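You operate a simulated robot arm through the tools that you are given. There is no shell and no other tool. Be economical: measure what you need, move in short steps, check, and stop when the job is done.

You run a simulated two-armed robot. Do the job below in one go: nothing can be reset, and whatever is moved stays where it is left.

TASK
On the top of the island bench, fold the blue cloth in half and then in half again.

It is judged by the outcome, as a careful person would: the job done as asked, and still so three seconds after it is handed in. It fails if anything else is knocked over, pushed out of place, dropped, spilled or broken. Flat cloth is picked up by pressing the open fingertips on it (5 to 10 N) and closing them slowly along it; thin cloth reads only 2 to 8 mm in the jaws.

THE ROBOT
Two 7-joint arms with two-finger parallel grippers on one trunk, on a base that drives. Base frame: it is fixed to the floor where the robot stands at the start and does not move with it; the origin is under the middle of the robot, x ahead of it, y to its left, z up; the surface under the hand at the start is at about z = 76. Units: cm, rad, N and s.
The left shoulder is at the start at [7, 17.7, 102], the right one opposite. With the tool pointing down near the work surface each hand reaches from about 30 to 74 cm from the robot's upright axis, wherever it stands, measured 20 degrees to its own side. Places, roughly: island bench [80, 40, 80]. Payload 3.43 kg a hand.
The tool frame of a hand sits at the grasp point between the pads (the TCP): z along the fingers, y along the line on which they close. The tips reach 3 cm beyond it. The gripper opens to 9.4 cm. The fingers are 2.8 cm wide and 1 cm thick; the gripper's body (5 by 9.6 cm) begins 5.5 cm behind the TCP.
Orientation is told as [roll, pitch, yaw] about the base's x, y, z axes, in that order, counted from this pose: with the fingers straight down and closing along the base's y, the tool's x points along the base's -x, its y along +y and its z along -z.

THE INTERFACE
- The arms move only by the tool move_arm. It takes "left_commands", "right_commands" or both (then of equal length, played together; a hand with none holds still); each is a list of rows, each a list of 7 numbers: the gripper command, from -1 (fully open) to 1 (shut), values between in proportion, then the shift along the tool's x, y, z in mm, then the turn, a rotation vector about the tool's x, y, z in rad. In form: [[gripper, dx, dy, dz, rx, ry, rz], ...]. A call has 1 to 8 rows; each row shifts and turns the commanded pose from where the row before left it, along the tool's axes as they then stand. A row lasts 0.2 s, in which the tool goes at most 5 cm and 0.15 rad; a call with a longer step from one row to the next is refused whole, and so is a gripper value outside its range. Where a pose cannot be reached the arm comes as near as it can. A force on the tool above 40 N (or 10 N above the force at the start of the call, whichever is more), or a blocked arm, ends the call early, and 0.2 s more pass. Each finger travels about 15.3 cm/s and halts on what it meets, pressing with about 39 N; the grip force reading is that of the motor and also rises with nothing between the fingers. The clock runs only during rows and for 0.2 s after the last one: add rows that do not move to give the fingers time. It gives the time, the measured TCP pose, the force on the tool (base axes), the opening and the grip force at its end, in the units of the frame above (readings bear some noise), with the torque about the TCP (base axes, N m) and any sound that the robot's microphone picked up, and new pictures: "views" is both (left out), scene, wrist or none (wrist: the cameras of the hands that moved).
- Cameras (640 x 400 px; columns grow to the right, rows downward): "scene" is now at [12.55, 1.69, 131.55]; the picture's right is [0.23, -0.97, 0.00], its down [-0.76, -0.18, -0.62] and it looks along [0.60, 0.14, -0.78] (base axes); focal length 284 px, centre (320, 200). "left" rides on the left gripper at [7.6, -1.4, -10.2] in its tool frame; the picture's right is [0.18, 0.98, 0.00], its down [-0.75, 0.14, -0.64] and it looks along [-0.63, 0.12, 0.77] (tool axes); focal length 243 px, centre (320, 200). "right" rides on the right gripper at [7.6, 1.4, -10.2] in its tool frame; the picture's right is [-0.18, 0.98, 0.00], its down [-0.75, -0.14, -0.64] and it looks along [-0.63, -0.12, 0.77] (tool axes); focal length 243 px, centre (320, 200). There is no depth. A picture from a camera that has moved, and an enlarged one, comes with that camera's place and axes in the base frame and with its lens.
- slide_trunk(by): slides the trunk up (or, below 0, down) by that many cm; the arms and the scene camera ride with it, the base frame stays. It gives what a move gives, with no picture.
- drive_base(legs): drives the robot by 1 to 6 legs, each [ahead, turn to the left] in cm and rad, along the robot's own axes; the way and the turn of a leg run together, so that a leg with both is an arc; at most 150 cm and 3.142 rad a leg. The arms and the cameras ride along, it lands a little off, and it stops where it bumps. It gives what a move gives, and a new picture of the scene camera.
- pan_tilt(pan, tilt): turns the head with the scene camera to pan (to the left, within 1.501 rad either way) and tilt (down, from -0.506 to 1.204), counted from straight ahead of the robot. It gives what a move gives, and a new picture of the scene camera.
- enlarge(camera, box): a new picture of the part [left, top, right, bottom] of that camera's present view, enlarged. No time passes.
- hand_in(): hands the job in; it is judged then, once.

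Go step by step. Nothing tells you exact positions but the pictures and the camera data: compare them with the known pose of the tool, close in by small moves and look again before you grip or let go. The budget is 120 turns and 260 pictures, counting those below and the enlarged ones. Unless the task says otherwise, let go and move clear before handing in, and close with one line.

The tools are called after "Emit:" as name(argument=value, ...) on one line, values as JSON. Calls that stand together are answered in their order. move_arm: Moves the arms, as the interface text tells. Its arguments: {"type":"object","properties":{"left_commands":{"type":"array"},"right_commands":{"type":"array"},"views":{"type":"string","enum":["both","scene","wrist","none"]}},"required":[]} The other tools are called the same way: slide_trunk (by) slides the trunk up or down; drive_base (legs) drives the base; pan_tilt (pan, tilt) turns the head that bears the scene camera; enlarge (camera, box) takes an enlarged picture of a part of a camera's view; hand_in () hands the job in.

At the start:

```text
time: 0.0
left_position: [43.77, 35.77, 91.56]
left_ee_rot: [-0.002, -0.001, -0.001]
left_force: [-0.3, 0.2, -0.5]
left_wrist_torque: [0.01, 0.01, 0.01]
left_opening: 9.42
left_grasp_force: 0.1
right_position: [35.43, -4.57, 91.32]
right_ee_rot: [0.001, 0.0, 0.001]
right_force: [-0.6, -0.8, 0.7]
right_wrist_torque: [0.01, 0.0, 0.01]
right_opening: 9.41
right_grasp_force: 0.0
trunk travel left (down, up): [-60.0, 24.0]
robot x, y, heading: [-0.14, -0.09, 0.0]
head pan, tilt: [0.23, 0.901]
```

scene: 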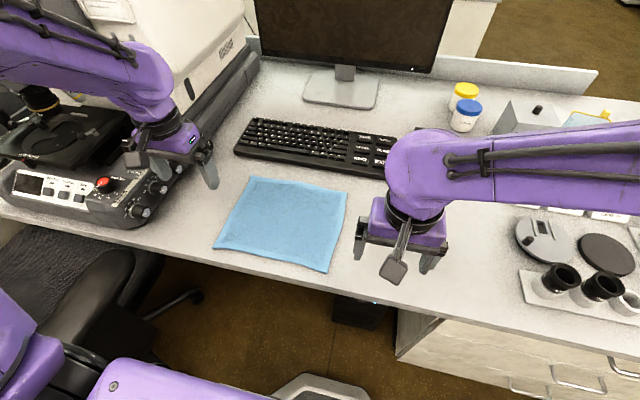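
right: 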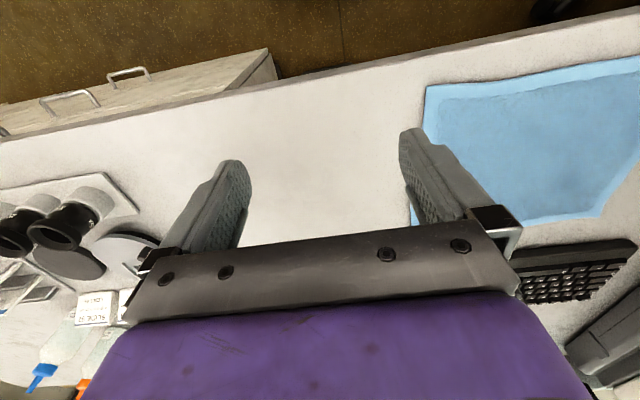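
left: 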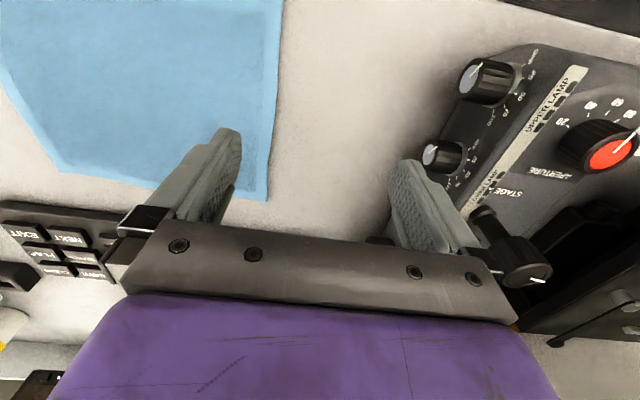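

The cloth spans roughly x 37–60 and y 6–32, lying flat with its near edge parallel to the bench edge. I'll bring both hands above the two near corners, with the jaws partly closed, and check with the wrist cameras.

Emit:
move_arm(left_commands=[[-0.4, 20, -21, 0, 0, 0, 0], [-0.4, 20, -21, 0, 0, 0, 0], [-0.4, 20, -21, 0, 0, 0, 0], [-0.4, 0, 0, 35, 0, 0, 0], [-0.4, 0, 0, 35, 0, 0, 0], [-0.4, 0, 0, 0, 0, 0, 0]], right_commands=[[-0.4, -8, 42, 0, 0, 0, 0], [-0.4, -8, 42, 0, 0, 0, 0], [-0.4, -8, 42, 0, 0, 0, 0], [-0.4, 0, 0, 35, 0, 0, 0], [-0.4, 0, 0, 35, 0, 0, 0], [-0.4, 0, 0, 0, 0, 0, 0]])

```text
time: 1.6
left_position: [38.06, 29.75, 84.53]
left_ee_rot: [0.001, 0.0, 0.0]
left_force: [0.1, 0.0, 0.1]
left_wrist_torque: [0.02, 0.03, 0.01]
left_opening: 6.61
left_grasp_force: 0.0
left hand out of reach, approached as far as the arm can: row 3
right_position: [39.36, 8.14, 87.18]
right_ee_rot: [0.077, -0.018, -0.029]
right_force: [-0.9, 0.1, 0.0]
right_wrist_torque: [0.0, 0.02, -0.01]
right_opening: 6.57
right_grasp_force: 0.0
trunk travel left (down, up): [-60.0, 24.0]
robot x, y, heading: [0.0, -0.12, -0.005]
head pan, tilt: [0.23, 0.901]
stopped in row 6 (right hand): the arm was blocked; the commanded pose is now the measured one
camera scene: at [12.58, 1.64, 131.55], right [0.23, -0.97, 0.0], down [-0.76, -0.18, -0.62], along [0.6, 0.14, -0.78], focal length 284 px, centre (320, 200)
camera right: at [31.54, 9.0, 97.26], right [0.21, 0.97, 0.08], down [0.73, -0.21, 0.64], along [0.64, -0.08, -0.76], focal length 243 px, centre (320, 200)
camera left: at [30.5, 28.36, 94.73], right [-0.18, 0.98, 0.0], down [0.75, 0.14, 0.64], along [0.63, 0.12, -0.77], focal length 243 px, centre (320, 200)
```

scene: 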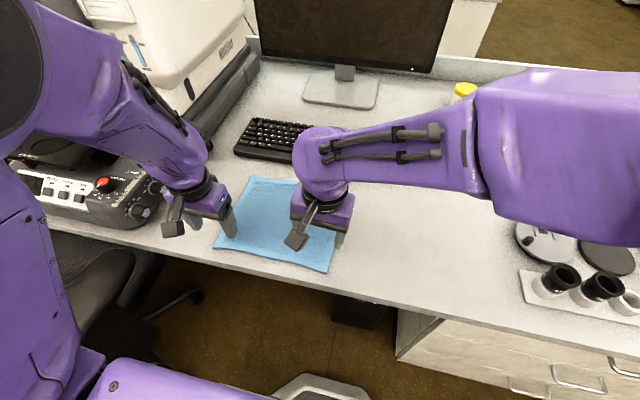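
right: 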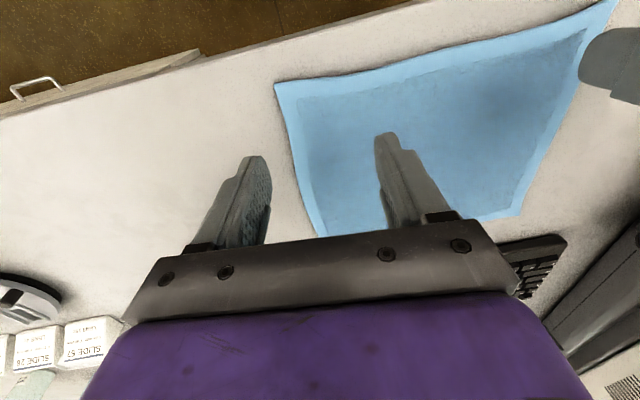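
left: 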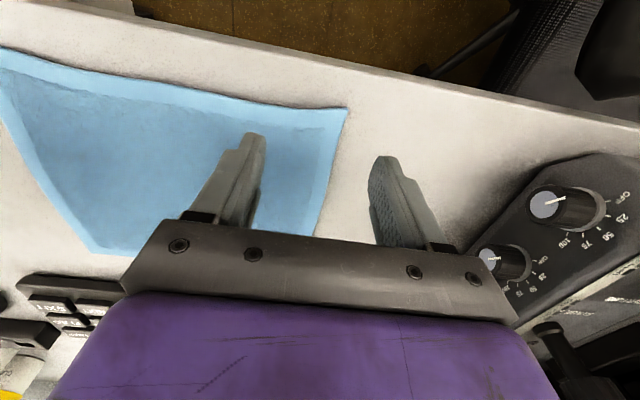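

The right hand is too close to its inner reach limit. I'll lift both hands and drive straight back a bit.

Emit:
move_arm(left_commands=[[-0.4, 0, 0, -40, 0, 0, 0], [-0.4, 0, 0, -20, 0, 0, 0]], right_commands=[[-0.4, 0, 0, -40, 0, 0, 0], [-0.4, 0, 0, -10, 0, 0, 0]], views="none")

Emit:
drive_base(legs=[[-9, 0]])

```text
time: 2.2
left_position: [38.11, 29.18, 90.4]
left_ee_rot: [-0.018, 0.0, 0.001]
left_force: [-0.2, 0.0, 0.1]
left_wrist_torque: [0.03, 0.03, 0.0]
left_opening: 6.55
left_grasp_force: 0.0
right_position: [39.14, 7.63, 91.59]
right_ee_rot: [0.068, -0.016, -0.025]
right_force: [-0.4, 0.2, 0.5]
right_wrist_torque: [-0.02, 0.0, 0.04]
right_opening: 6.58
right_grasp_force: 0.1
trunk travel left (down, up): [-60.0, 24.0]
robot x, y, heading: [0.13, 0.27, -0.0]
head pan, tilt: [0.23, 0.901]
```

```text
time: 3.3
left_position: [28.77, 29.43, 90.41]
left_ee_rot: [-0.019, 0.001, 0.005]
left_force: [0.4, 0.2, -1.1]
left_wrist_torque: [0.03, -0.06, 0.02]
left_opening: 6.56
left_grasp_force: 0.1
right_position: [30.04, 7.84, 91.87]
right_ee_rot: [0.068, -0.019, -0.027]
right_force: [0.0, -0.1, 0.6]
right_wrist_torque: [-0.04, -0.02, 0.04]
right_opening: 6.57
right_grasp_force: 0.0
trunk travel left (down, up): [-60.0, 24.0]
robot x, y, heading: [-8.95, 0.18, 0.001]
head pan, tilt: [0.23, 0.901]
camera scene: at [3.48, 1.69, 131.55], right [0.23, -0.97, 0.0], down [-0.76, -0.18, -0.62], along [0.6, 0.14, -0.78], focal length 284 px, centre (320, 200)
```

scene: 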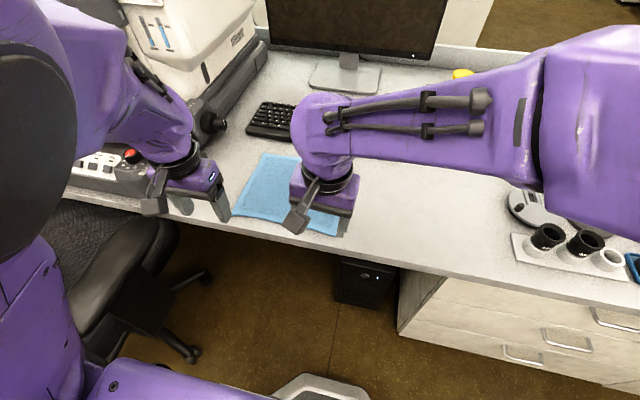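

Right corner is at about (36.4, 5.9) and left corner at (36.5, 31.8). I'm moving the hands forward over them, jaws at about 2.8 cm, stopping about 3 cm above the bench.

Emit:
move_arm(left_commands=[[0.4, -43, -1, 0, -0.019, 0, 0.005], [0.4, -43, -1, 0, 0, 0, 0], [0.4, 0, 0, 42, 0, 0, 0], [0.4, 0, 0, 42, 0, 0, 0], [0.4, 0, 0, 0, 0, 0, 0]], right_commands=[[0.4, -37, 3, 0, 0.068, 0.019, -0.027], [0.4, -37, 3, 0, 0, 0, 0], [0.4, 0, 0, 49, 0, 0, 0], [0.4, 0, 0, 49, 0, 0, 0], [0.4, 0, 0, 0, 0, 0, 0]])

```text
time: 4.7
left_position: [37.45, 29.25, 81.67]
left_ee_rot: [0.0, 0.002, -0.001]
left_force: [-0.4, 0.3, 0.7]
left_wrist_torque: [0.0, 0.0, -0.04]
left_opening: 2.79
left_grasp_force: 0.2
right_position: [39.57, 7.16, 83.56]
right_ee_rot: [0.058, 0.008, -0.057]
right_force: [0.3, 0.2, -0.8]
right_wrist_torque: [-0.02, -0.01, 0.01]
right_opening: 2.81
right_grasp_force: 0.0
trunk travel left (down, up): [-60.0, 24.0]
robot x, y, heading: [-9.16, -0.32, 0.003]
head pan, tilt: [0.23, 0.901]
stopped in row 5 (right hand): the arm was blocked; the commanded pose is now the measured one
camera scene: at [3.66, 1.71, 131.53], right [0.23, -0.97, 0.0], down [-0.76, -0.18, -0.62], along [0.6, 0.14, -0.78], focal length 284 px, centre (320, 200)
camera right: at [32.13, 8.35, 93.97], right [0.24, 0.97, 0.06], down [0.75, -0.22, 0.63], along [0.62, -0.11, -0.78], focal length 243 px, centre (320, 200)
camera left: at [30.01, 27.88, 91.76], right [-0.18, 0.98, 0.0], down [0.75, 0.14, 0.64], along [0.63, 0.12, -0.77], focal length 243 px, centre (320, 200)
```

scene: 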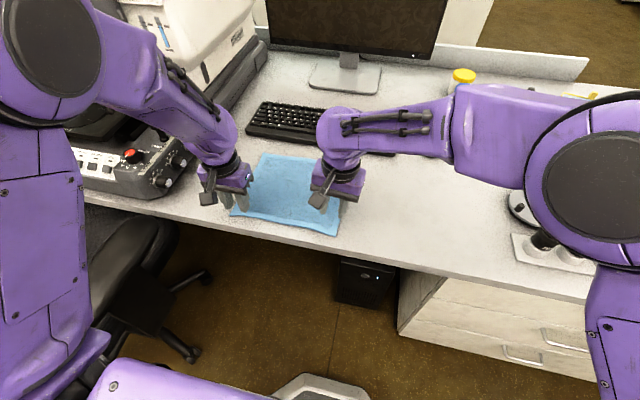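
right: 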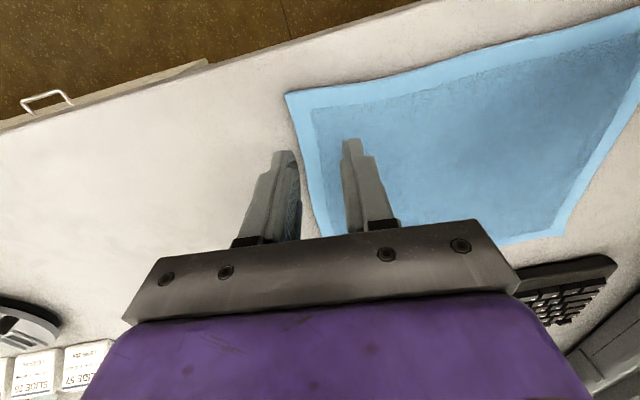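
left: 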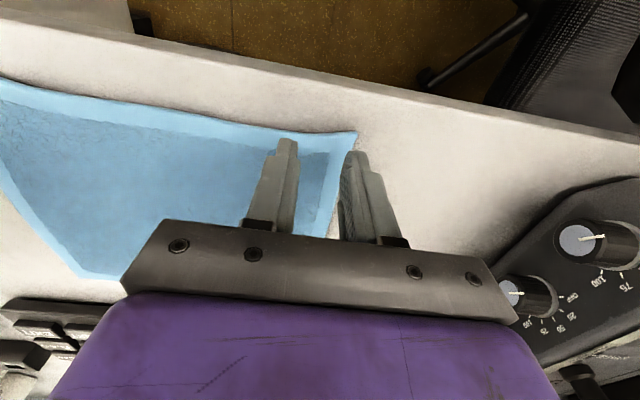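

The right arm is still limited because the cloth lies off to the robot's left. I'll raise the hands and turn the robot about 0.3 rad left so the cloth is straight ahead.

Emit:
move_arm(left_commands=[[0.4, 0, 0, -45, 0, 0, 0], [0.4, 0, 0, -45, 0, 0, 0], [0.4, 0, 0, -45, 0, 0, 0], [0.4, 0, -20, 0, 0, 0, 0]], right_commands=[[0.4, 0, 0, -45, 0, 0, 0], [0.4, 0, 0, -45, 0, 0, 0], [0.4, 0, -40, -20, 0, 0, 0], [0.4, 0, -30, 0, 0, 0, 0]], views="none")

Emit:
drive_base(legs=[[0, 0.3]])

```text
time: 5.7
left_position: [37.76, 27.15, 94.92]
left_ee_rot: [0.002, -0.001, -0.002]
left_force: [0.2, -0.1, 0.4]
left_wrist_torque: [0.02, 0.03, 0.0]
left_opening: 2.8
left_grasp_force: 0.1
right_position: [39.36, -0.51, 94.24]
right_ee_rot: [0.057, 0.004, -0.051]
right_force: [-0.2, 0.2, 0.7]
right_wrist_torque: [0.02, 0.0, -0.02]
right_opening: 2.81
right_grasp_force: 0.1
trunk travel left (down, up): [-60.0, 24.0]
robot x, y, heading: [-9.13, -0.18, -0.004]
head pan, tilt: [0.23, 0.901]
```

```text
time: 7.1
left_position: [27.79, 39.65, 94.88]
left_ee_rot: [0.0, -0.001, 0.294]
left_force: [0.3, -0.6, -0.1]
left_wrist_torque: [0.0, 0.0, 0.0]
left_opening: 2.82
left_grasp_force: 0.1
right_position: [37.29, 13.58, 94.23]
right_ee_rot: [0.056, 0.003, 0.245]
right_force: [0.6, 0.1, 0.3]
right_wrist_torque: [0.01, 0.02, 0.02]
right_opening: 2.83
right_grasp_force: 0.1
trunk travel left (down, up): [-60.0, 24.0]
robot x, y, heading: [-9.29, -0.25, 0.294]
head pan, tilt: [0.23, 0.901]
camera scene: at [2.5, 5.2, 131.55], right [0.5, -0.87, 0.0], down [-0.68, -0.39, -0.62], along [0.54, 0.31, -0.78], focal length 284 px, centre (320, 200)
```

scene: 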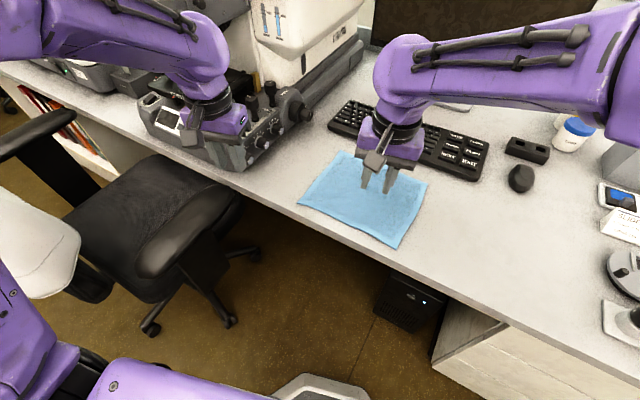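

Emit:
move_arm(left_commands=[[0.4, 0, 0, 0, 0, 0, 0.147], [0.4, 0, 0, 0, 0, 0, 0.147], [0.4, -32, -35, 0, 0, 0, 0], [0.4, -32, -35, 0, 0, 0, 0], [0.4, -32, -35, 0, 0, 0, 0], [0.4, 0, 0, 43, 0, 0, 0], [0.4, 0, 0, 43, 0, 0, 0], [0.4, 0, 0, 43, 0, 0, 0]], right_commands=[[0.4, 0, 0, 0, 0.028, 0, 0.122], [0.4, 0, 0, 0, 0.028, 0, 0.123], [0.4, 0, -17, 0, 0, 0, 0], [0.4, 0, -17, 0, 0, 0, 0], [0.4, 0, -17, 0, 0, 0, 0], [0.4, 0, 0, 41, 0, 0, 0], [0.4, 0, 0, 41, 0, 0, 0], [0.4, 0, 0, 40, 0, 0, 0]])

```text
time: 8.9
left_position: [37.52, 28.77, 81.73]
left_ee_rot: [0.0, 0.002, 0.001]
left_force: [0.1, 0.4, -1.0]
left_wrist_torque: [-0.01, 0.0, -0.02]
left_opening: 2.82
left_grasp_force: 0.0
right_position: [37.33, 8.13, 81.93]
right_ee_rot: [-0.003, 0.011, -0.001]
right_force: [0.5, 0.6, -0.3]
right_wrist_torque: [0.0, 0.04, 0.04]
right_opening: 2.81
right_grasp_force: 0.0
trunk travel left (down, up): [-60.0, 24.0]
robot x, y, heading: [-9.04, -0.02, 0.291]
head pan, tilt: [0.23, 0.901]
camera scene: at [2.74, 5.26, 131.53], right [0.5, -0.87, 0.0], down [-0.68, -0.39, -0.62], along [0.54, 0.31, -0.79], focal length 284 px, centre (320, 200)
camera right: at [29.99, 9.48, 92.22], right [0.18, 0.98, 0.0], down [0.76, -0.14, 0.63], along [0.62, -0.12, -0.77], focal length 243 px, centre (320, 200)
camera left: at [29.82, 27.52, 91.97], right [-0.18, 0.98, 0.0], down [0.75, 0.14, 0.64], along [0.63, 0.12, -0.77], focal length 243 px, centre (320, 200)
```

scene: 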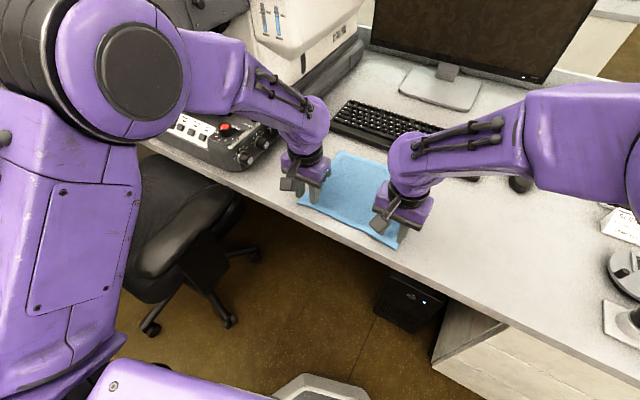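
right: 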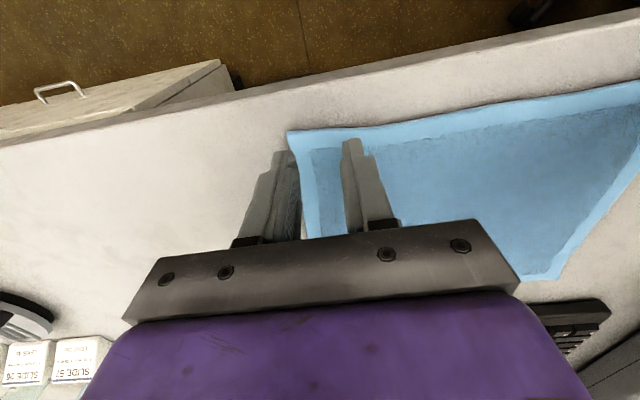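
left: 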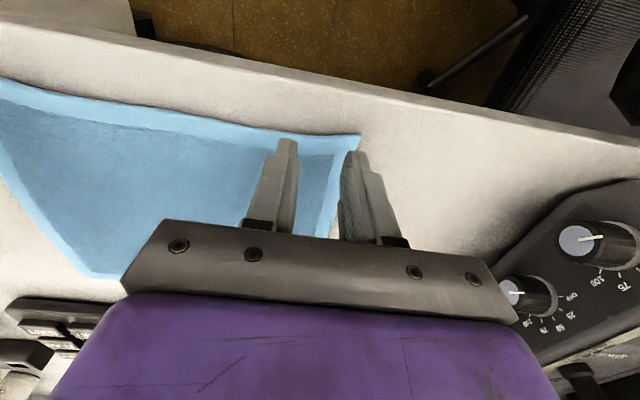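

Both hands can reach well now, and the fingers are over the corners. Moving the right hand 5 mm inward and descending to near contact.

Emit:
move_arm(left_commands=[[0.4, 0, 2, 10, 0, 0, 0], [0.4, 0, 0, 10, 0, 0, 0], [0.4, 0, 0, 4, 0, 0, 0], [0.4, 0, 0, 2, 0, 0, 0], [0.4, 0, 0, 1, 0, 0, 0]], right_commands=[[0.4, 0, 6, 10, 0, 0, 0], [0.4, 0, 0, 10, 0, 0, 0], [0.4, 0, 0, 4, 0, 0, 0], [0.4, 0, 0, 2, 0, 0, 0], [0.4, 0, 0, 1, 0, 0, 0]], views="none")

```text
time: 10.1
left_position: [37.36, 29.41, 79.33]
left_ee_rot: [0.001, -0.002, 0.0]
left_force: [0.2, -1.7, 5.1]
left_wrist_torque: [-0.07, -0.06, -0.02]
left_opening: 2.77
left_grasp_force: 0.0
right_position: [37.31, 9.0, 79.56]
right_ee_rot: [0.003, 0.01, -0.002]
right_force: [0.6, -0.2, -0.1]
right_wrist_torque: [0.0, -0.01, 0.02]
right_opening: 2.84
right_grasp_force: 0.1
trunk travel left (down, up): [-60.0, 24.0]
robot x, y, heading: [-9.31, 0.28, 0.299]
head pan, tilt: [0.23, 0.901]
```

Emit:
move_arm(left_commands=[[0.4, 0, 0, 0.5, 0, 0, 0], [0.4, 0, 0, 0, 0, 0, 0], [0.4, 0, 0, 0, 0, 0, 0]], right_commands=[[0.4, 0, 0, 2, 0, 0, 0], [0.4, 0, 0, 1, 0, 0, 0], [0.4, 0, 0, 0, 0, 0, 0]])

```text
time: 10.9
left_position: [37.22, 29.44, 79.41]
left_ee_rot: [0.002, -0.002, 0.0]
left_force: [1.6, -0.6, 6.2]
left_wrist_torque: [-0.03, -0.08, 0.0]
left_opening: 2.79
left_grasp_force: 0.1
right_position: [37.36, 9.15, 79.32]
right_ee_rot: [0.007, 0.01, -0.005]
right_force: [0.7, -0.2, 11.4]
right_wrist_torque: [-0.04, -0.07, 0.05]
right_opening: 2.81
right_grasp_force: 0.2
trunk travel left (down, up): [-60.0, 24.0]
robot x, y, heading: [-9.01, 0.25, 0.294]
head pan, tilt: [0.23, 0.901]
camera scene: at [2.35, 5.12, 131.59], right [0.5, -0.87, 0.0], down [-0.68, -0.39, -0.62], along [0.54, 0.31, -0.78], focal length 284 px, centre (320, 200)
camera right: at [29.81, 10.4, 89.6], right [0.19, 0.98, 0.0], down [0.76, -0.15, 0.63], along [0.62, -0.12, -0.77], focal length 243 px, centre (320, 200)
camera left: at [29.62, 27.96, 89.55], right [-0.18, 0.98, 0.0], down [0.75, 0.14, 0.64], along [0.63, 0.12, -0.77], focal length 243 px, centre (320, 200)
```

scene: 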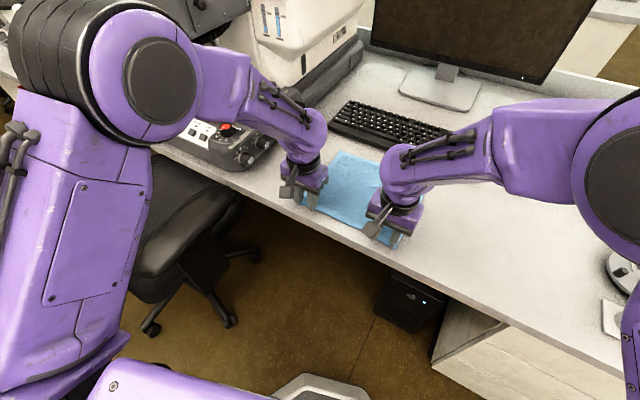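
right: 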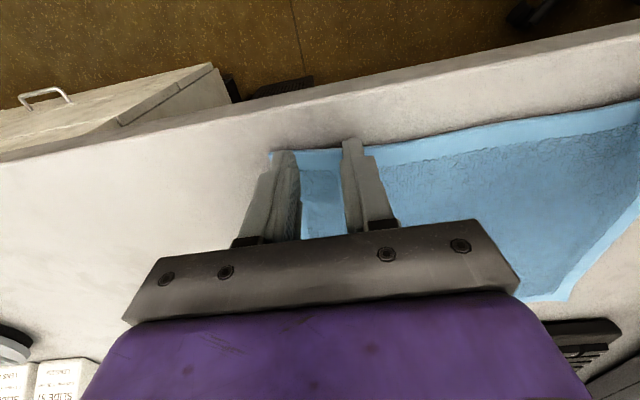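
left: 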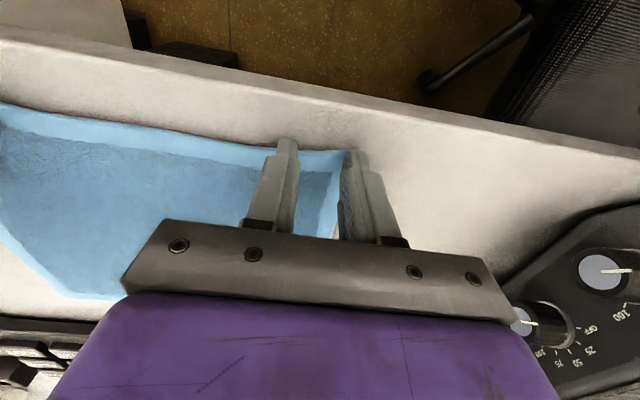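

Both hands press on the cloth with about 6 and 11 N. Closing the fingers slowly.

Emit:
move_arm(left_commands=[[0.5, 0, 0, 0.3, 0, 0, 0], [0.6, 0, 0, 0, 0, 0, 0], [0.7, 0, 0, 0, 0, 0, 0], [0.8, 0, 0, 0, 0, 0, 0], [0.9, 0, 0, 0, 0, 0, 0], [1, 0, 0, 0, 0, 0, 0], [1, 0, 0, 0, 0, 0, 0], [1, 0, 0, 0, 0, 0, 0]], right_commands=[[0.5, 0, 0, 0, 0, 0, 0], [0.6, 0, 0, 0, 0, 0, 0], [0.7, 0, 0, 0, 0, 0, 0], [0.8, 0, 0, 0, 0, 0, 0], [0.9, 0, 0, 0, 0, 0, 0], [1, 0, 0, 0, 0, 0, 0], [1, 0, 0, 0, 0, 0, 0], [1, 0, 0, 0, 0, 0, 0]])

```text
time: 12.7
left_position: [37.15, 29.22, 79.44]
left_ee_rot: [0.001, -0.002, 0.0]
left_force: [-1.4, -8.8, 8.2]
left_wrist_torque: [-0.26, -0.03, -0.05]
left_opening: 0.35
left_grasp_force: 38.1
right_position: [37.27, 9.07, 79.3]
right_ee_rot: [0.005, 0.01, -0.005]
right_force: [0.9, 8.0, 10.4]
right_wrist_torque: [0.17, -0.13, 0.03]
right_opening: 0.35
right_grasp_force: 38.1
trunk travel left (down, up): [-60.0, 24.0]
robot x, y, heading: [-8.96, -0.06, 0.295]
head pan, tilt: [0.23, 0.901]
camera scene: at [2.26, 5.08, 131.58], right [0.5, -0.87, 0.0], down [-0.68, -0.39, -0.62], along [0.54, 0.31, -0.78], focal length 284 px, centre (320, 200)
camera right: at [29.7, 10.37, 89.59], right [0.19, 0.98, 0.0], down [0.76, -0.15, 0.63], along [0.62, -0.12, -0.77], focal length 243 px, centre (320, 200)
camera left: at [29.63, 27.91, 89.52], right [-0.18, 0.98, 0.0], down [0.75, 0.14, 0.64], along [0.63, 0.12, -0.77], focal length 243 px, centre (320, 200)
```

scene: 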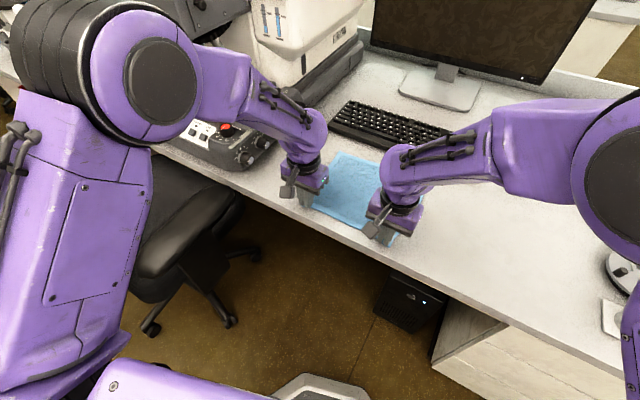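
right: 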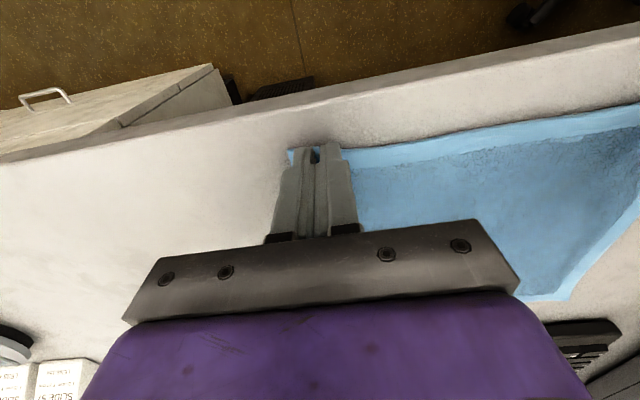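
left: 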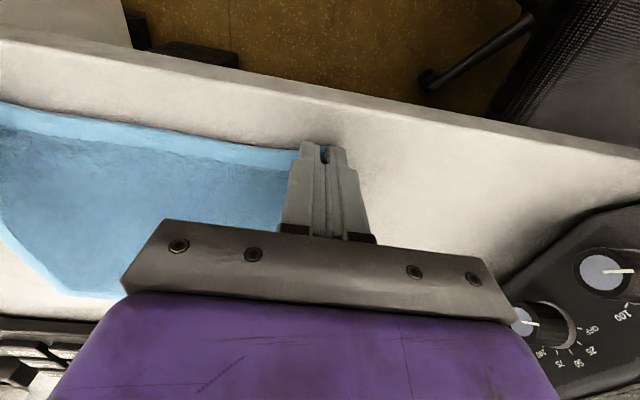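

Both hands read 3.5 mm, so the cloth is in the jaws. Lifting along an arc.

Emit:
move_arm(left_commands=[[1, 0, 0, -10, 0, 0, 0], [1, -3, 0, -15, 0, 0, 0], [1, -5, 0, -15, 0, 0, 0], [1, -10, 0, -15, 0, 0, 0], [1, -10, 0, -15, 0, 0, 0]], right_commands=[[1, 0, 0, -10, 0, 0, 0], [1, -3, 0, -15, 0, 0, 0], [1, -5, 0, -15, 0, 0, 0], [1, -10, 0, -15, 0, 0, 0], [1, -10, 0, -15, 0, 0, 0]])

```text
time: 13.9
left_position: [40.2, 29.46, 86.39]
left_ee_rot: [0.0, 0.0, 0.0]
left_force: [0.6, -6.2, 0.3]
left_wrist_torque: [-0.18, -0.01, -0.04]
left_opening: 0.31
left_grasp_force: 38.1
right_position: [39.9, 9.19, 86.17]
right_ee_rot: [0.0, 0.011, 0.0]
right_force: [1.3, 6.9, 0.3]
right_wrist_torque: [0.22, 0.0, 0.04]
right_opening: 0.35
right_grasp_force: 38.1
trunk travel left (down, up): [-60.0, 24.0]
robot x, y, heading: [-8.87, 0.16, 0.297]
head pan, tilt: [0.23, 0.901]
camera scene: at [2.51, 5.17, 131.55], right [0.5, -0.87, 0.0], down [-0.68, -0.39, -0.62], along [0.54, 0.31, -0.78], focal length 284 px, centre (320, 200)
camera right: at [32.48, 10.58, 96.4], right [0.18, 0.98, 0.0], down [0.76, -0.14, 0.63], along [0.62, -0.12, -0.77], focal length 243 px, centre (320, 200)
camera left: at [32.55, 28.04, 96.63], right [-0.18, 0.98, 0.0], down [0.75, 0.14, 0.64], along [0.63, 0.12, -0.77], focal length 243 px, centre (320, 200)
```

scene: 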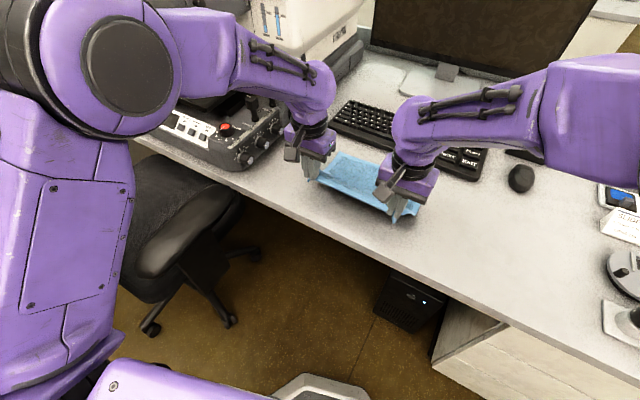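
right: 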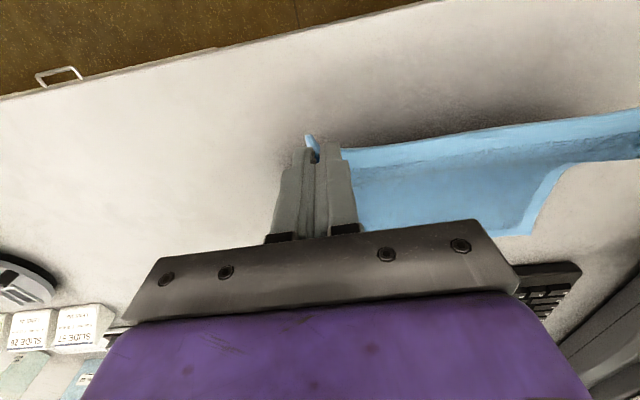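
left: 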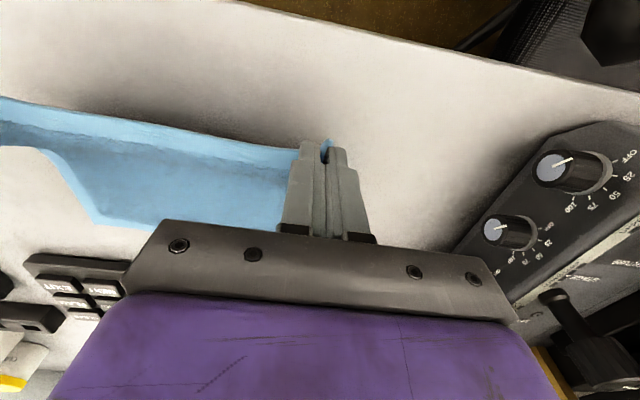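

The grip holds, but 2.4 cm of cloth inside the jaws would leave dog-eared corners after the flip. I'll lower it back, release, and regrip only the very edge.

Emit:
move_arm(left_commands=[[1, 10, 0, 15, 0, 0, 0], [1, 10, 0, 15, 0, 0, 0], [1, 5, 0, 15, 0, 0, 0], [1, 3, 0, 15, 0, 0, 0], [1, 0, 0, 7, 0, 0, 0], [0.8, 0, 0, 0, 0, 0, 0], [0.6, 0, 0, 0, 0, 0, 0], [0.4, 0, 0, 0, 0, 0, 0]], right_commands=[[1, 10, 0, 15, 0, 0, 0], [1, 10, 0, 15, 0, 0, 0], [1, 5, 0, 15, 0, 0, 0], [1, 3, 0, 15, 0, 0, 0], [1, 0, 0, 7, 0, 0, 0], [0.8, 0, 0, 0, 0, 0, 0], [0.6, 0, 0, 0, 0, 0, 0], [0.4, 0, 0, 0, 0, 0, 0]], views="none")

Emit:
move_arm(left_commands=[[0.4, 0, 0, -15, 0, 0, 0], [0.4, 0, 0, -15, 0, 0, 0], [0.5, 13, 0, 0, 0, 0, 0], [0.5, 0, 0, 0, 0, 0, 0]], right_commands=[[0.4, 0, 0, -15, 0, 0, 0], [0.4, 0, 0, -15, 0, 0, 0], [0.5, 13, 0, 0, 0, 0, 0], [0.5, 0, 0, 0, 0, 0, 0]])

```text
time: 15.7
left_position: [37.25, 29.46, 79.49]
left_ee_rot: [0.001, 0.001, 0.0]
left_force: [0.5, 1.2, 0.5]
left_wrist_torque: [-0.01, 0.0, -0.01]
left_opening: 2.83
left_grasp_force: 0.0
right_position: [37.42, 9.03, 79.59]
right_ee_rot: [0.005, 0.012, -0.006]
right_force: [0.2, 0.0, -0.4]
right_wrist_torque: [0.0, 0.0, 0.04]
right_opening: 2.81
right_grasp_force: 0.0
trunk travel left (down, up): [-60.0, 24.0]
robot x, y, heading: [-8.99, 0.12, 0.295]
head pan, tilt: [0.23, 0.901]
```

```text
time: 16.7
left_position: [35.93, 29.33, 82.51]
left_ee_rot: [0.002, 0.0, -0.001]
left_force: [-0.1, 0.3, 0.6]
left_wrist_torque: [0.0, 0.03, 0.02]
left_opening: 2.35
left_grasp_force: 0.0
right_position: [35.84, 9.27, 82.23]
right_ee_rot: [-0.002, 0.009, 0.003]
right_force: [0.1, 0.1, 0.5]
right_wrist_torque: [-0.03, -0.04, -0.03]
right_opening: 2.37
right_grasp_force: 0.1
trunk travel left (down, up): [-60.0, 24.0]
robot x, y, heading: [-9.02, -0.06, 0.299]
head pan, tilt: [0.23, 0.901]
camera scene: at [2.56, 5.21, 131.54], right [0.5, -0.87, 0.0], down [-0.68, -0.39, -0.62], along [0.54, 0.31, -0.78], focal length 284 px, centre (320, 200)
camera right: at [28.51, 10.63, 92.64], right [0.18, 0.98, 0.0], down [0.76, -0.14, 0.63], along [0.62, -0.12, -0.77], focal length 243 px, centre (320, 200)
camera left: at [28.41, 27.96, 92.79], right [-0.18, 0.98, 0.0], down [0.75, 0.14, 0.64], along [0.63, 0.12, -0.77], focal length 243 px, centre (320, 200)
```

scene: 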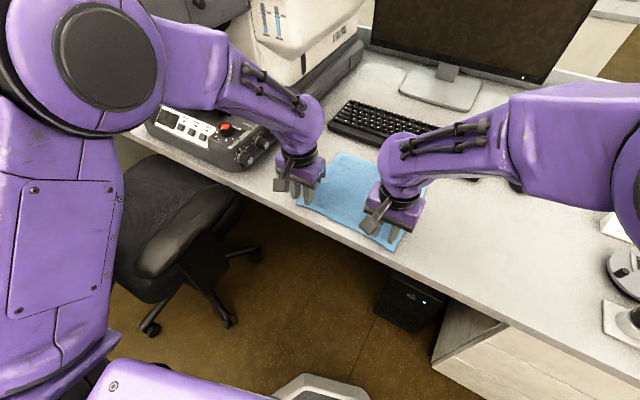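
right: 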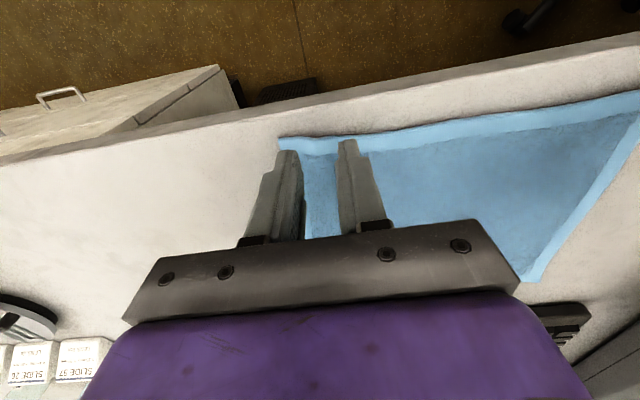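
left: 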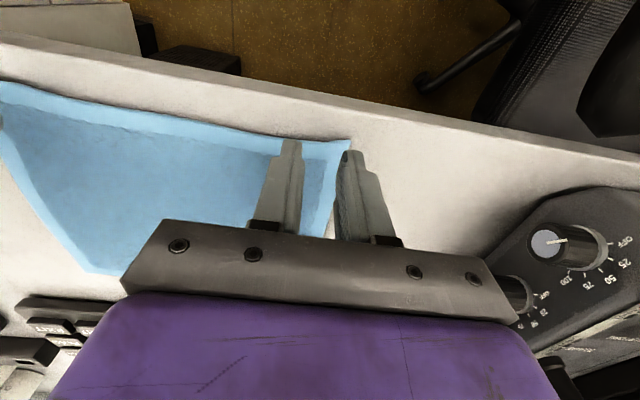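

The cloth is flat again, near edge at x≈36.2. The fingers now overlap only about 1 cm. Pressing down.

Emit:
move_arm(left_commands=[[0.5, 0, 0, 15, 0, 0, 0], [0.5, 0, 0, 10, 0, 0, 0], [0.5, 0, 0, 4, 0, 0, 0], [0.5, 0, 0, 2, 0, 0, 0], [0.5, 0, 0, 1, 0, 0, 0], [0.5, 0, 0, 0, 0, 0, 0]], right_commands=[[0.5, 0, -5, 15, 0, 0, 0], [0.5, 0, 0, 10, 0, 0, 0], [0.5, 0, 0, 4, 0, 0, 0], [0.5, 0, 0, 2, 0, 0, 0], [0.5, 0, 0, 0, 0, 0, 0], [0.5, 0, 0, 0, 0, 0, 0]], views="wrist")

```text
time: 18.1
left_position: [35.97, 29.24, 79.28]
left_ee_rot: [0.001, -0.002, -0.001]
left_force: [0.8, 0.9, 6.3]
left_wrist_torque: [0.03, -0.1, 0.0]
left_opening: 2.33
left_grasp_force: 0.0
right_position: [36.08, 8.57, 79.66]
right_ee_rot: [0.01, 0.014, -0.008]
right_force: [0.6, 0.6, -0.5]
right_wrist_torque: [-0.06, 0.03, 0.0]
right_opening: 2.33
right_grasp_force: 0.0
trunk travel left (down, up): [-60.0, 24.0]
robot x, y, heading: [-8.88, 0.15, 0.294]
head pan, tilt: [0.23, 0.901]
camera right: at [28.62, 9.98, 89.98], right [0.19, 0.98, 0.01], down [0.76, -0.16, 0.63], along [0.62, -0.12, -0.78], focal length 243 px, centre (320, 200)
camera left: at [28.38, 27.89, 89.52], right [-0.18, 0.98, 0.0], down [0.75, 0.14, 0.64], along [0.63, 0.12, -0.77], focal length 243 px, centre (320, 200)
```

right: 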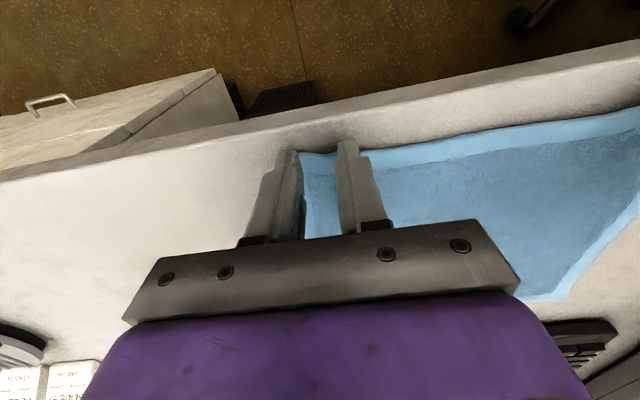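
left: 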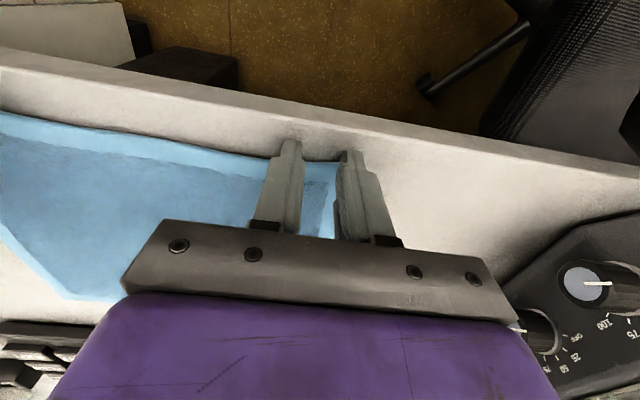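

Emit:
move_arm(left_commands=[[0.5, 0, 0, 0.5, 0, 0, 0], [0.5, 0, 0, 0, 0, 0, 0], [0.6, 0, 0, 0, 0, 0, 0], [0.7, 0, 0, 0, 0, 0, 0], [0.8, 0, 0, 0, 0, 0, 0], [0.9, 0, 0, 0, 0, 0, 0], [1, 0, 0, 0, 0, 0, 0], [1, 0, 0, 0, 0, 0, 0]], right_commands=[[0.5, 0, 3, 2, 0, 0, 0], [0.5, 0, 0, 1.3, 0, 0, 0], [0.6, 0, 0, 0, 0, 0, 0], [0.7, 0, 0, 0, 0, 0, 0], [0.8, 0, 0, 0, 0, 0, 0], [0.9, 0, 0, 0, 0, 0, 0], [1, 0, 0, 0, 0, 0, 0], [1, 0, 0, 0, 0, 0, 0]], views="wrist")

```text
time: 19.9
left_position: [35.94, 29.43, 79.27]
left_ee_rot: [0.002, -0.003, 0.0]
left_force: [1.1, -0.4, 10.2]
left_wrist_torque: [-0.03, -0.09, 0.03]
left_opening: 0.23
left_grasp_force: 37.5
right_position: [36.16, 8.87, 79.42]
right_ee_rot: [0.016, 0.017, -0.016]
right_force: [0.5, 2.1, 4.4]
right_wrist_torque: [0.01, -0.09, 0.0]
right_opening: 0.0
right_grasp_force: 33.0
trunk travel left (down, up): [-60.0, 24.0]
robot x, y, heading: [-8.98, -0.01, 0.289]
head pan, tilt: [0.23, 0.901]
camera right: at [28.63, 10.18, 89.72], right [0.2, 0.98, 0.01], down [0.76, -0.16, 0.63], along [0.62, -0.12, -0.78], focal length 243 px, centre (320, 200)
camera left: at [28.32, 27.96, 89.51], right [-0.18, 0.98, 0.0], down [0.75, 0.14, 0.64], along [0.63, 0.12, -0.77], focal length 243 px, centre (320, 200)
```

right: 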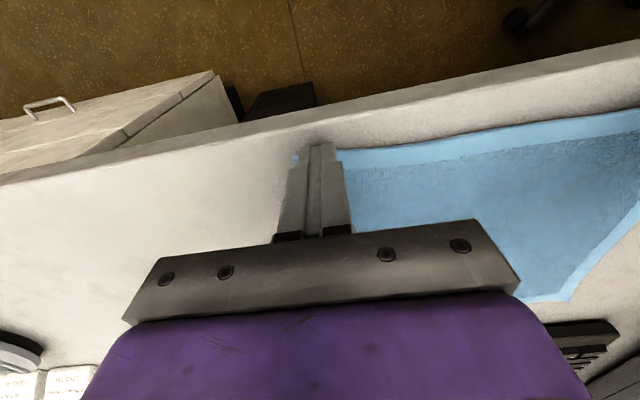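
left: 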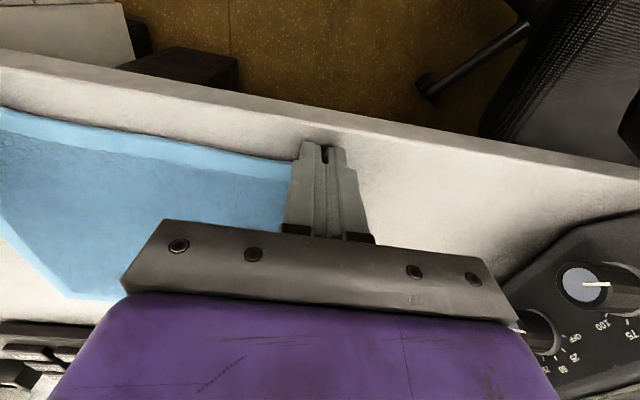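

The left hand holds; the right one slipped off (opening 0). Retrying the right, slightly further in and pressing harder.

Emit:
move_arm(left_commands=[[1, 0, 0, 0, 0, 0, 0], [1, 0, 0, 0, 0, 0, 0], [1, 0, 0, 0, 0, 0, 0], [1, 0, 0, 0, 0, 0, 0], [1, 0, 0, 0, 0, 0, 0], [1, 0, 0, 0, 0, 0, 0], [1, 0, 0, 0, 0, 0, 0], [1, 0, 0, 0, 0, 0, 0]], right_commands=[[1, 0, 0, -15, 0, 0, 0], [0.5, -3, 0, 0, 0, 0.015, 0.012], [0.5, 0, 0, 0, 0, 0, 0], [0.5, 0, 0, 8, 0, 0, 0], [0.5, 0, 0, 6, 0, 0, 0], [0.5, 0, 0, 2, 0, 0, 0], [0.5, 0, 0, 1, 0, 0, 0], [0.5, 0, 0, 0, 0, 0, 0]], views="wrist")

```text
time: 21.7
left_position: [35.8, 29.39, 79.37]
left_ee_rot: [-0.001, -0.002, 0.0]
left_force: [1.9, -0.5, 6.8]
left_wrist_torque: [-0.03, -0.13, 0.01]
left_opening: 0.23
left_grasp_force: 36.4
right_position: [36.48, 9.0, 79.19]
right_ee_rot: [0.014, 0.024, -0.024]
right_force: [-0.1, 4.3, 15.5]
right_wrist_torque: [0.06, -0.11, 0.05]
right_opening: 2.31
right_grasp_force: 0.2
trunk travel left (down, up): [-60.0, 24.0]
robot x, y, heading: [-9.02, -0.02, 0.298]
head pan, tilt: [0.23, 0.901]
camera right: at [29.04, 10.4, 89.7], right [0.21, 0.98, 0.01], down [0.77, -0.17, 0.62], along [0.61, -0.12, -0.78], focal length 243 px, centre (320, 200)
camera left: at [28.25, 27.98, 89.52], right [-0.18, 0.98, 0.0], down [0.75, 0.14, 0.64], along [0.63, 0.12, -0.77], focal length 243 px, centre (320, 200)
```

right: 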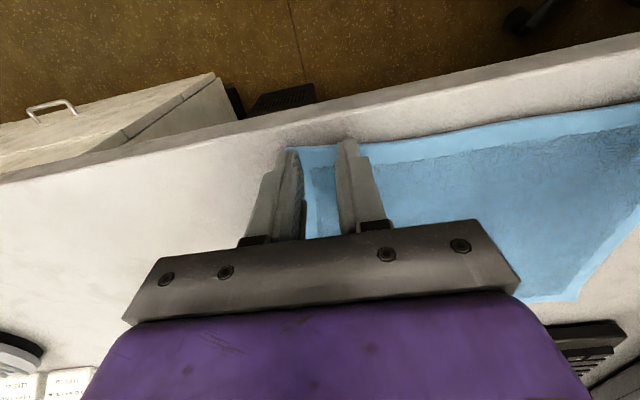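
left: 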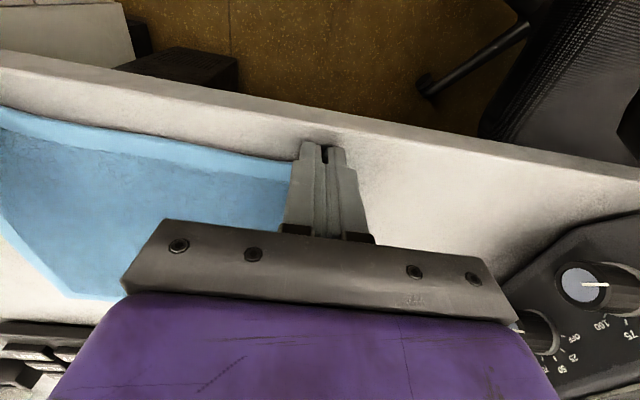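

Emit:
move_arm(left_commands=[[1, 0, 0, 0, 0, 0, 0], [1, 0, 0, 0, 0, 0, 0], [1, 0, 0, 0, 0, 0, 0], [1, 0, 0, 0, 0, 0, 0], [1, 0, 0, 0, 0, 0, 0], [1, 0, 0, 0, 0, 0, 0], [1, 0, 0, 0, 0, 0, 0], [1, 0, 0, 0, 0, 0, 0]], right_commands=[[0.5, 0, 0, -0.5, 0, -0.022, -0.02], [0.5, 0, 0, 0, 0, 0, 0], [0.6, 0, 0, 0, 0, 0, 0], [0.7, 0, 0, 0, 0, 0, 0], [0.8, 0, 0, 0, 0, 0, 0], [0.9, 0, 0, 0, 0, 0, 0], [1, 0, 0, 0, 0, 0, 0], [1, 0, 0, 0, 0, 0, 0]], views="wrist")

```text
time: 22.2
left_position: [35.81, 29.3, 79.25]
left_ee_rot: [0.002, -0.002, 0.001]
left_force: [0.4, 1.0, 4.9]
left_wrist_torque: [0.05, -0.05, 0.0]
left_opening: 0.25
left_grasp_force: 36.7
right_position: [36.67, 8.72, 79.18]
right_ee_rot: [0.021, 0.008, -0.015]
right_force: [-1.6, 2.7, 17.1]
right_wrist_torque: [-0.05, -0.03, -0.01]
right_opening: 2.28
right_grasp_force: 0.1
trunk travel left (down, up): [-60.0, 24.0]
robot x, y, heading: [-8.57, 0.31, 0.297]
head pan, tilt: [0.23, 0.901]
stopped in row 2 (right hand): the force on the tool passed its limit at 41 N (the readings are from after the stop); the commanded pose is now the measured one
camera right: at [29.1, 10.07, 89.58], right [0.2, 0.98, 0.02], down [0.76, -0.17, 0.63], along [0.62, -0.11, -0.77], focal length 243 px, centre (320, 200)
camera left: at [28.19, 27.97, 89.54], right [-0.18, 0.98, 0.0], down [0.75, 0.14, 0.64], along [0.63, 0.12, -0.77], focal length 243 px, centre (320, 200)
```

right: 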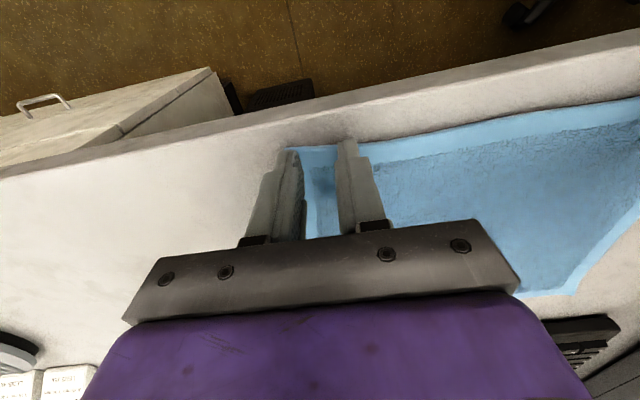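
left: 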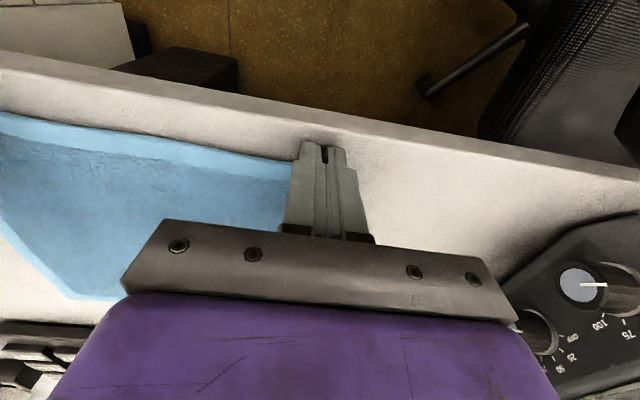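

Emit:
move_arm(left_commands=[[1, 0, 0, 0, 0, 0, 0], [1, 0, 0, 0, 0, 0, 0], [1, 0, 0, 0, 0, 0, 0], [1, 0, 0, 0, 0, 0, 0], [1, 0, 0, 0, 0, 0, 0], [1, 0, 0, 0, 0, 0, 0], [1, 0, 0, 0, 0, 0, 0], [1, 0, 0, 0, 0, 0, 0]], right_commands=[[0.5, 0, 0, -0.5, 0, 0, 0], [0.5, 0, 0, 0, 0, 0, 0], [0.6, 0, 0, 0, 0, 0, 0], [0.7, 0, 0, 0, 0, 0, 0], [0.8, 0, 0, 0, 0, 0, 0], [0.9, 0, 0, 0, 0, 0, 0], [1, 0, 0, 0, 0, 0, 0], [1, 0, 0, 0, 0, 0, 0]], views="wrist")

```text
time: 24.0
left_position: [35.73, 29.3, 79.35]
left_ee_rot: [0.003, -0.001, -0.001]
left_force: [1.5, -1.1, 7.8]
left_wrist_torque: [-0.03, -0.19, 0.0]
left_opening: 0.21
left_grasp_force: 36.2
right_position: [36.46, 8.75, 79.23]
right_ee_rot: [0.018, 0.01, -0.016]
right_force: [1.5, 2.3, 18.7]
right_wrist_torque: [0.03, -0.13, 0.05]
right_opening: 0.33
right_grasp_force: 38.1
trunk travel left (down, up): [-60.0, 24.0]
robot x, y, heading: [-9.11, 0.06, 0.293]
head pan, tilt: [0.23, 0.901]
camera right: at [29.05, 10.05, 89.57], right [0.2, 0.98, 0.02], down [0.76, -0.16, 0.63], along [0.62, -0.11, -0.77], focal length 243 px, centre (320, 200)
camera left: at [28.16, 27.95, 89.52], right [-0.18, 0.98, 0.0], down [0.75, 0.14, 0.64], along [0.63, 0.12, -0.77], focal length 243 px, centre (320, 200)
```

right: 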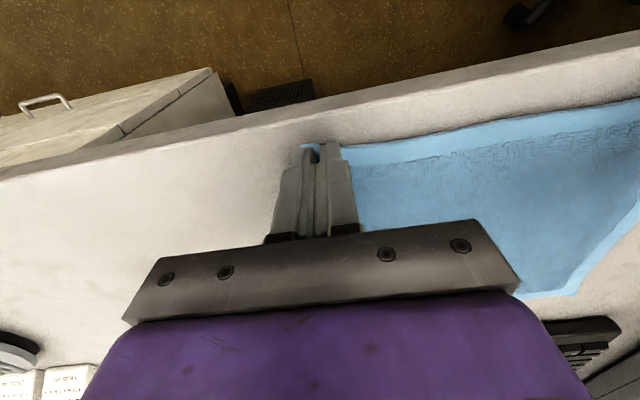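
left: 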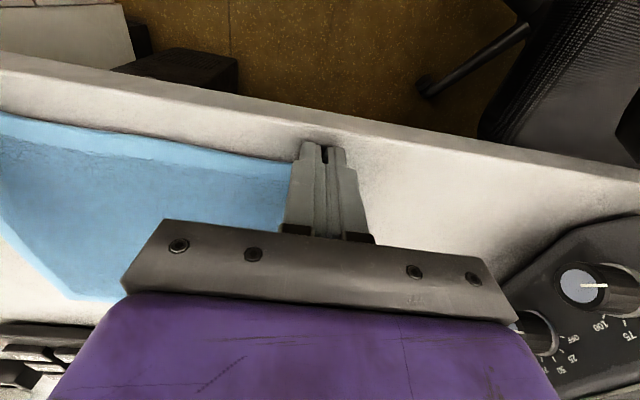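

Both corners are gripped. Lifting on an arc, watching the grip readings.

Emit:
move_arm(left_commands=[[1, 0, 0, -10, 0, 0, 0], [1, -3, -1, -18, 0, 0, 0], [1, -8, -1, -18, 0, 0, 0], [1, -12, 0, -18, 0, 0, 0], [1, -15, 0, -15, 0, 0, 0], [1, -15, 0, -10, 0, 0, 0]], right_commands=[[1, 0, 0, -10, 0, 0, 0], [1, -3, 1, -18, 0, 0, 0], [1, -8, 1, -18, 0, 0, 0], [1, -12, 0, -18, 0, 0, 0], [1, -13, 0, -15, 0, 0, 0], [1, -11, 0, -10, 0, 0, 0]])

```text
time: 25.4
left_position: [41.12, 29.34, 87.98]
left_ee_rot: [0.0, 0.004, 0.0]
left_force: [-0.4, -0.2, -1.1]
left_wrist_torque: [0.02, 0.02, 0.02]
left_opening: 0.0
left_grasp_force: 33.5
right_position: [41.45, 8.64, 87.92]
right_ee_rot: [0.013, 0.013, -0.01]
right_force: [0.0, 0.2, -0.4]
right_wrist_torque: [-0.02, 0.01, 0.02]
right_opening: 0.36
right_grasp_force: 38.0
trunk travel left (down, up): [-60.0, 24.0]
robot x, y, heading: [-8.94, 0.01, 0.295]
head pan, tilt: [0.23, 0.901]
camera scene: at [2.59, 5.21, 131.54], right [0.5, -0.86, 0.0], down [-0.68, -0.39, -0.62], along [0.54, 0.31, -0.78], focal length 284 px, centre (320, 200)
camera right: at [34.0, 9.9, 98.29], right [0.2, 0.98, 0.01], down [0.76, -0.16, 0.63], along [0.62, -0.11, -0.78], focal length 243 px, centre (320, 200)
camera left: at [33.62, 27.95, 98.3], right [-0.18, 0.98, 0.0], down [0.76, 0.14, 0.64], along [0.63, 0.12, -0.77], focal length 243 px, centre (320, 200)
```

scene: 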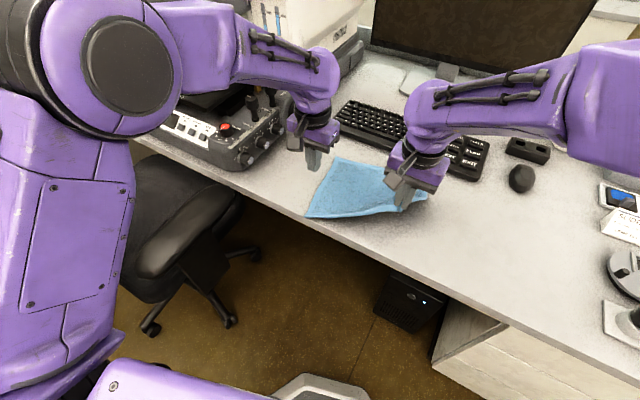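
right: 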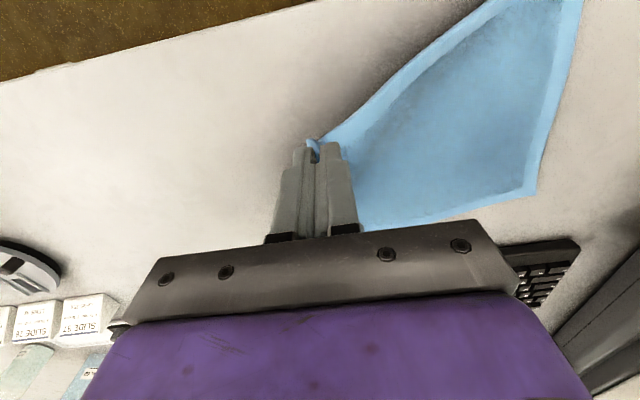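
left: 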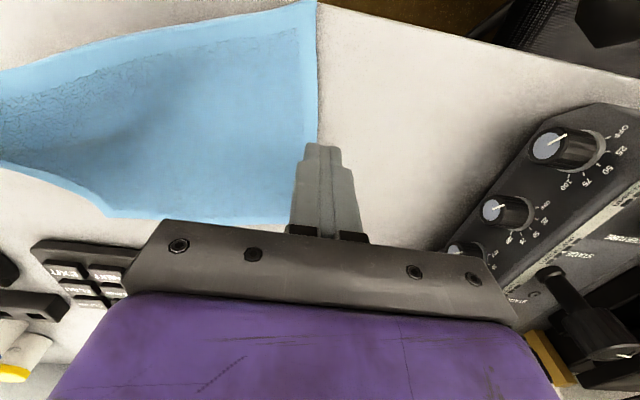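

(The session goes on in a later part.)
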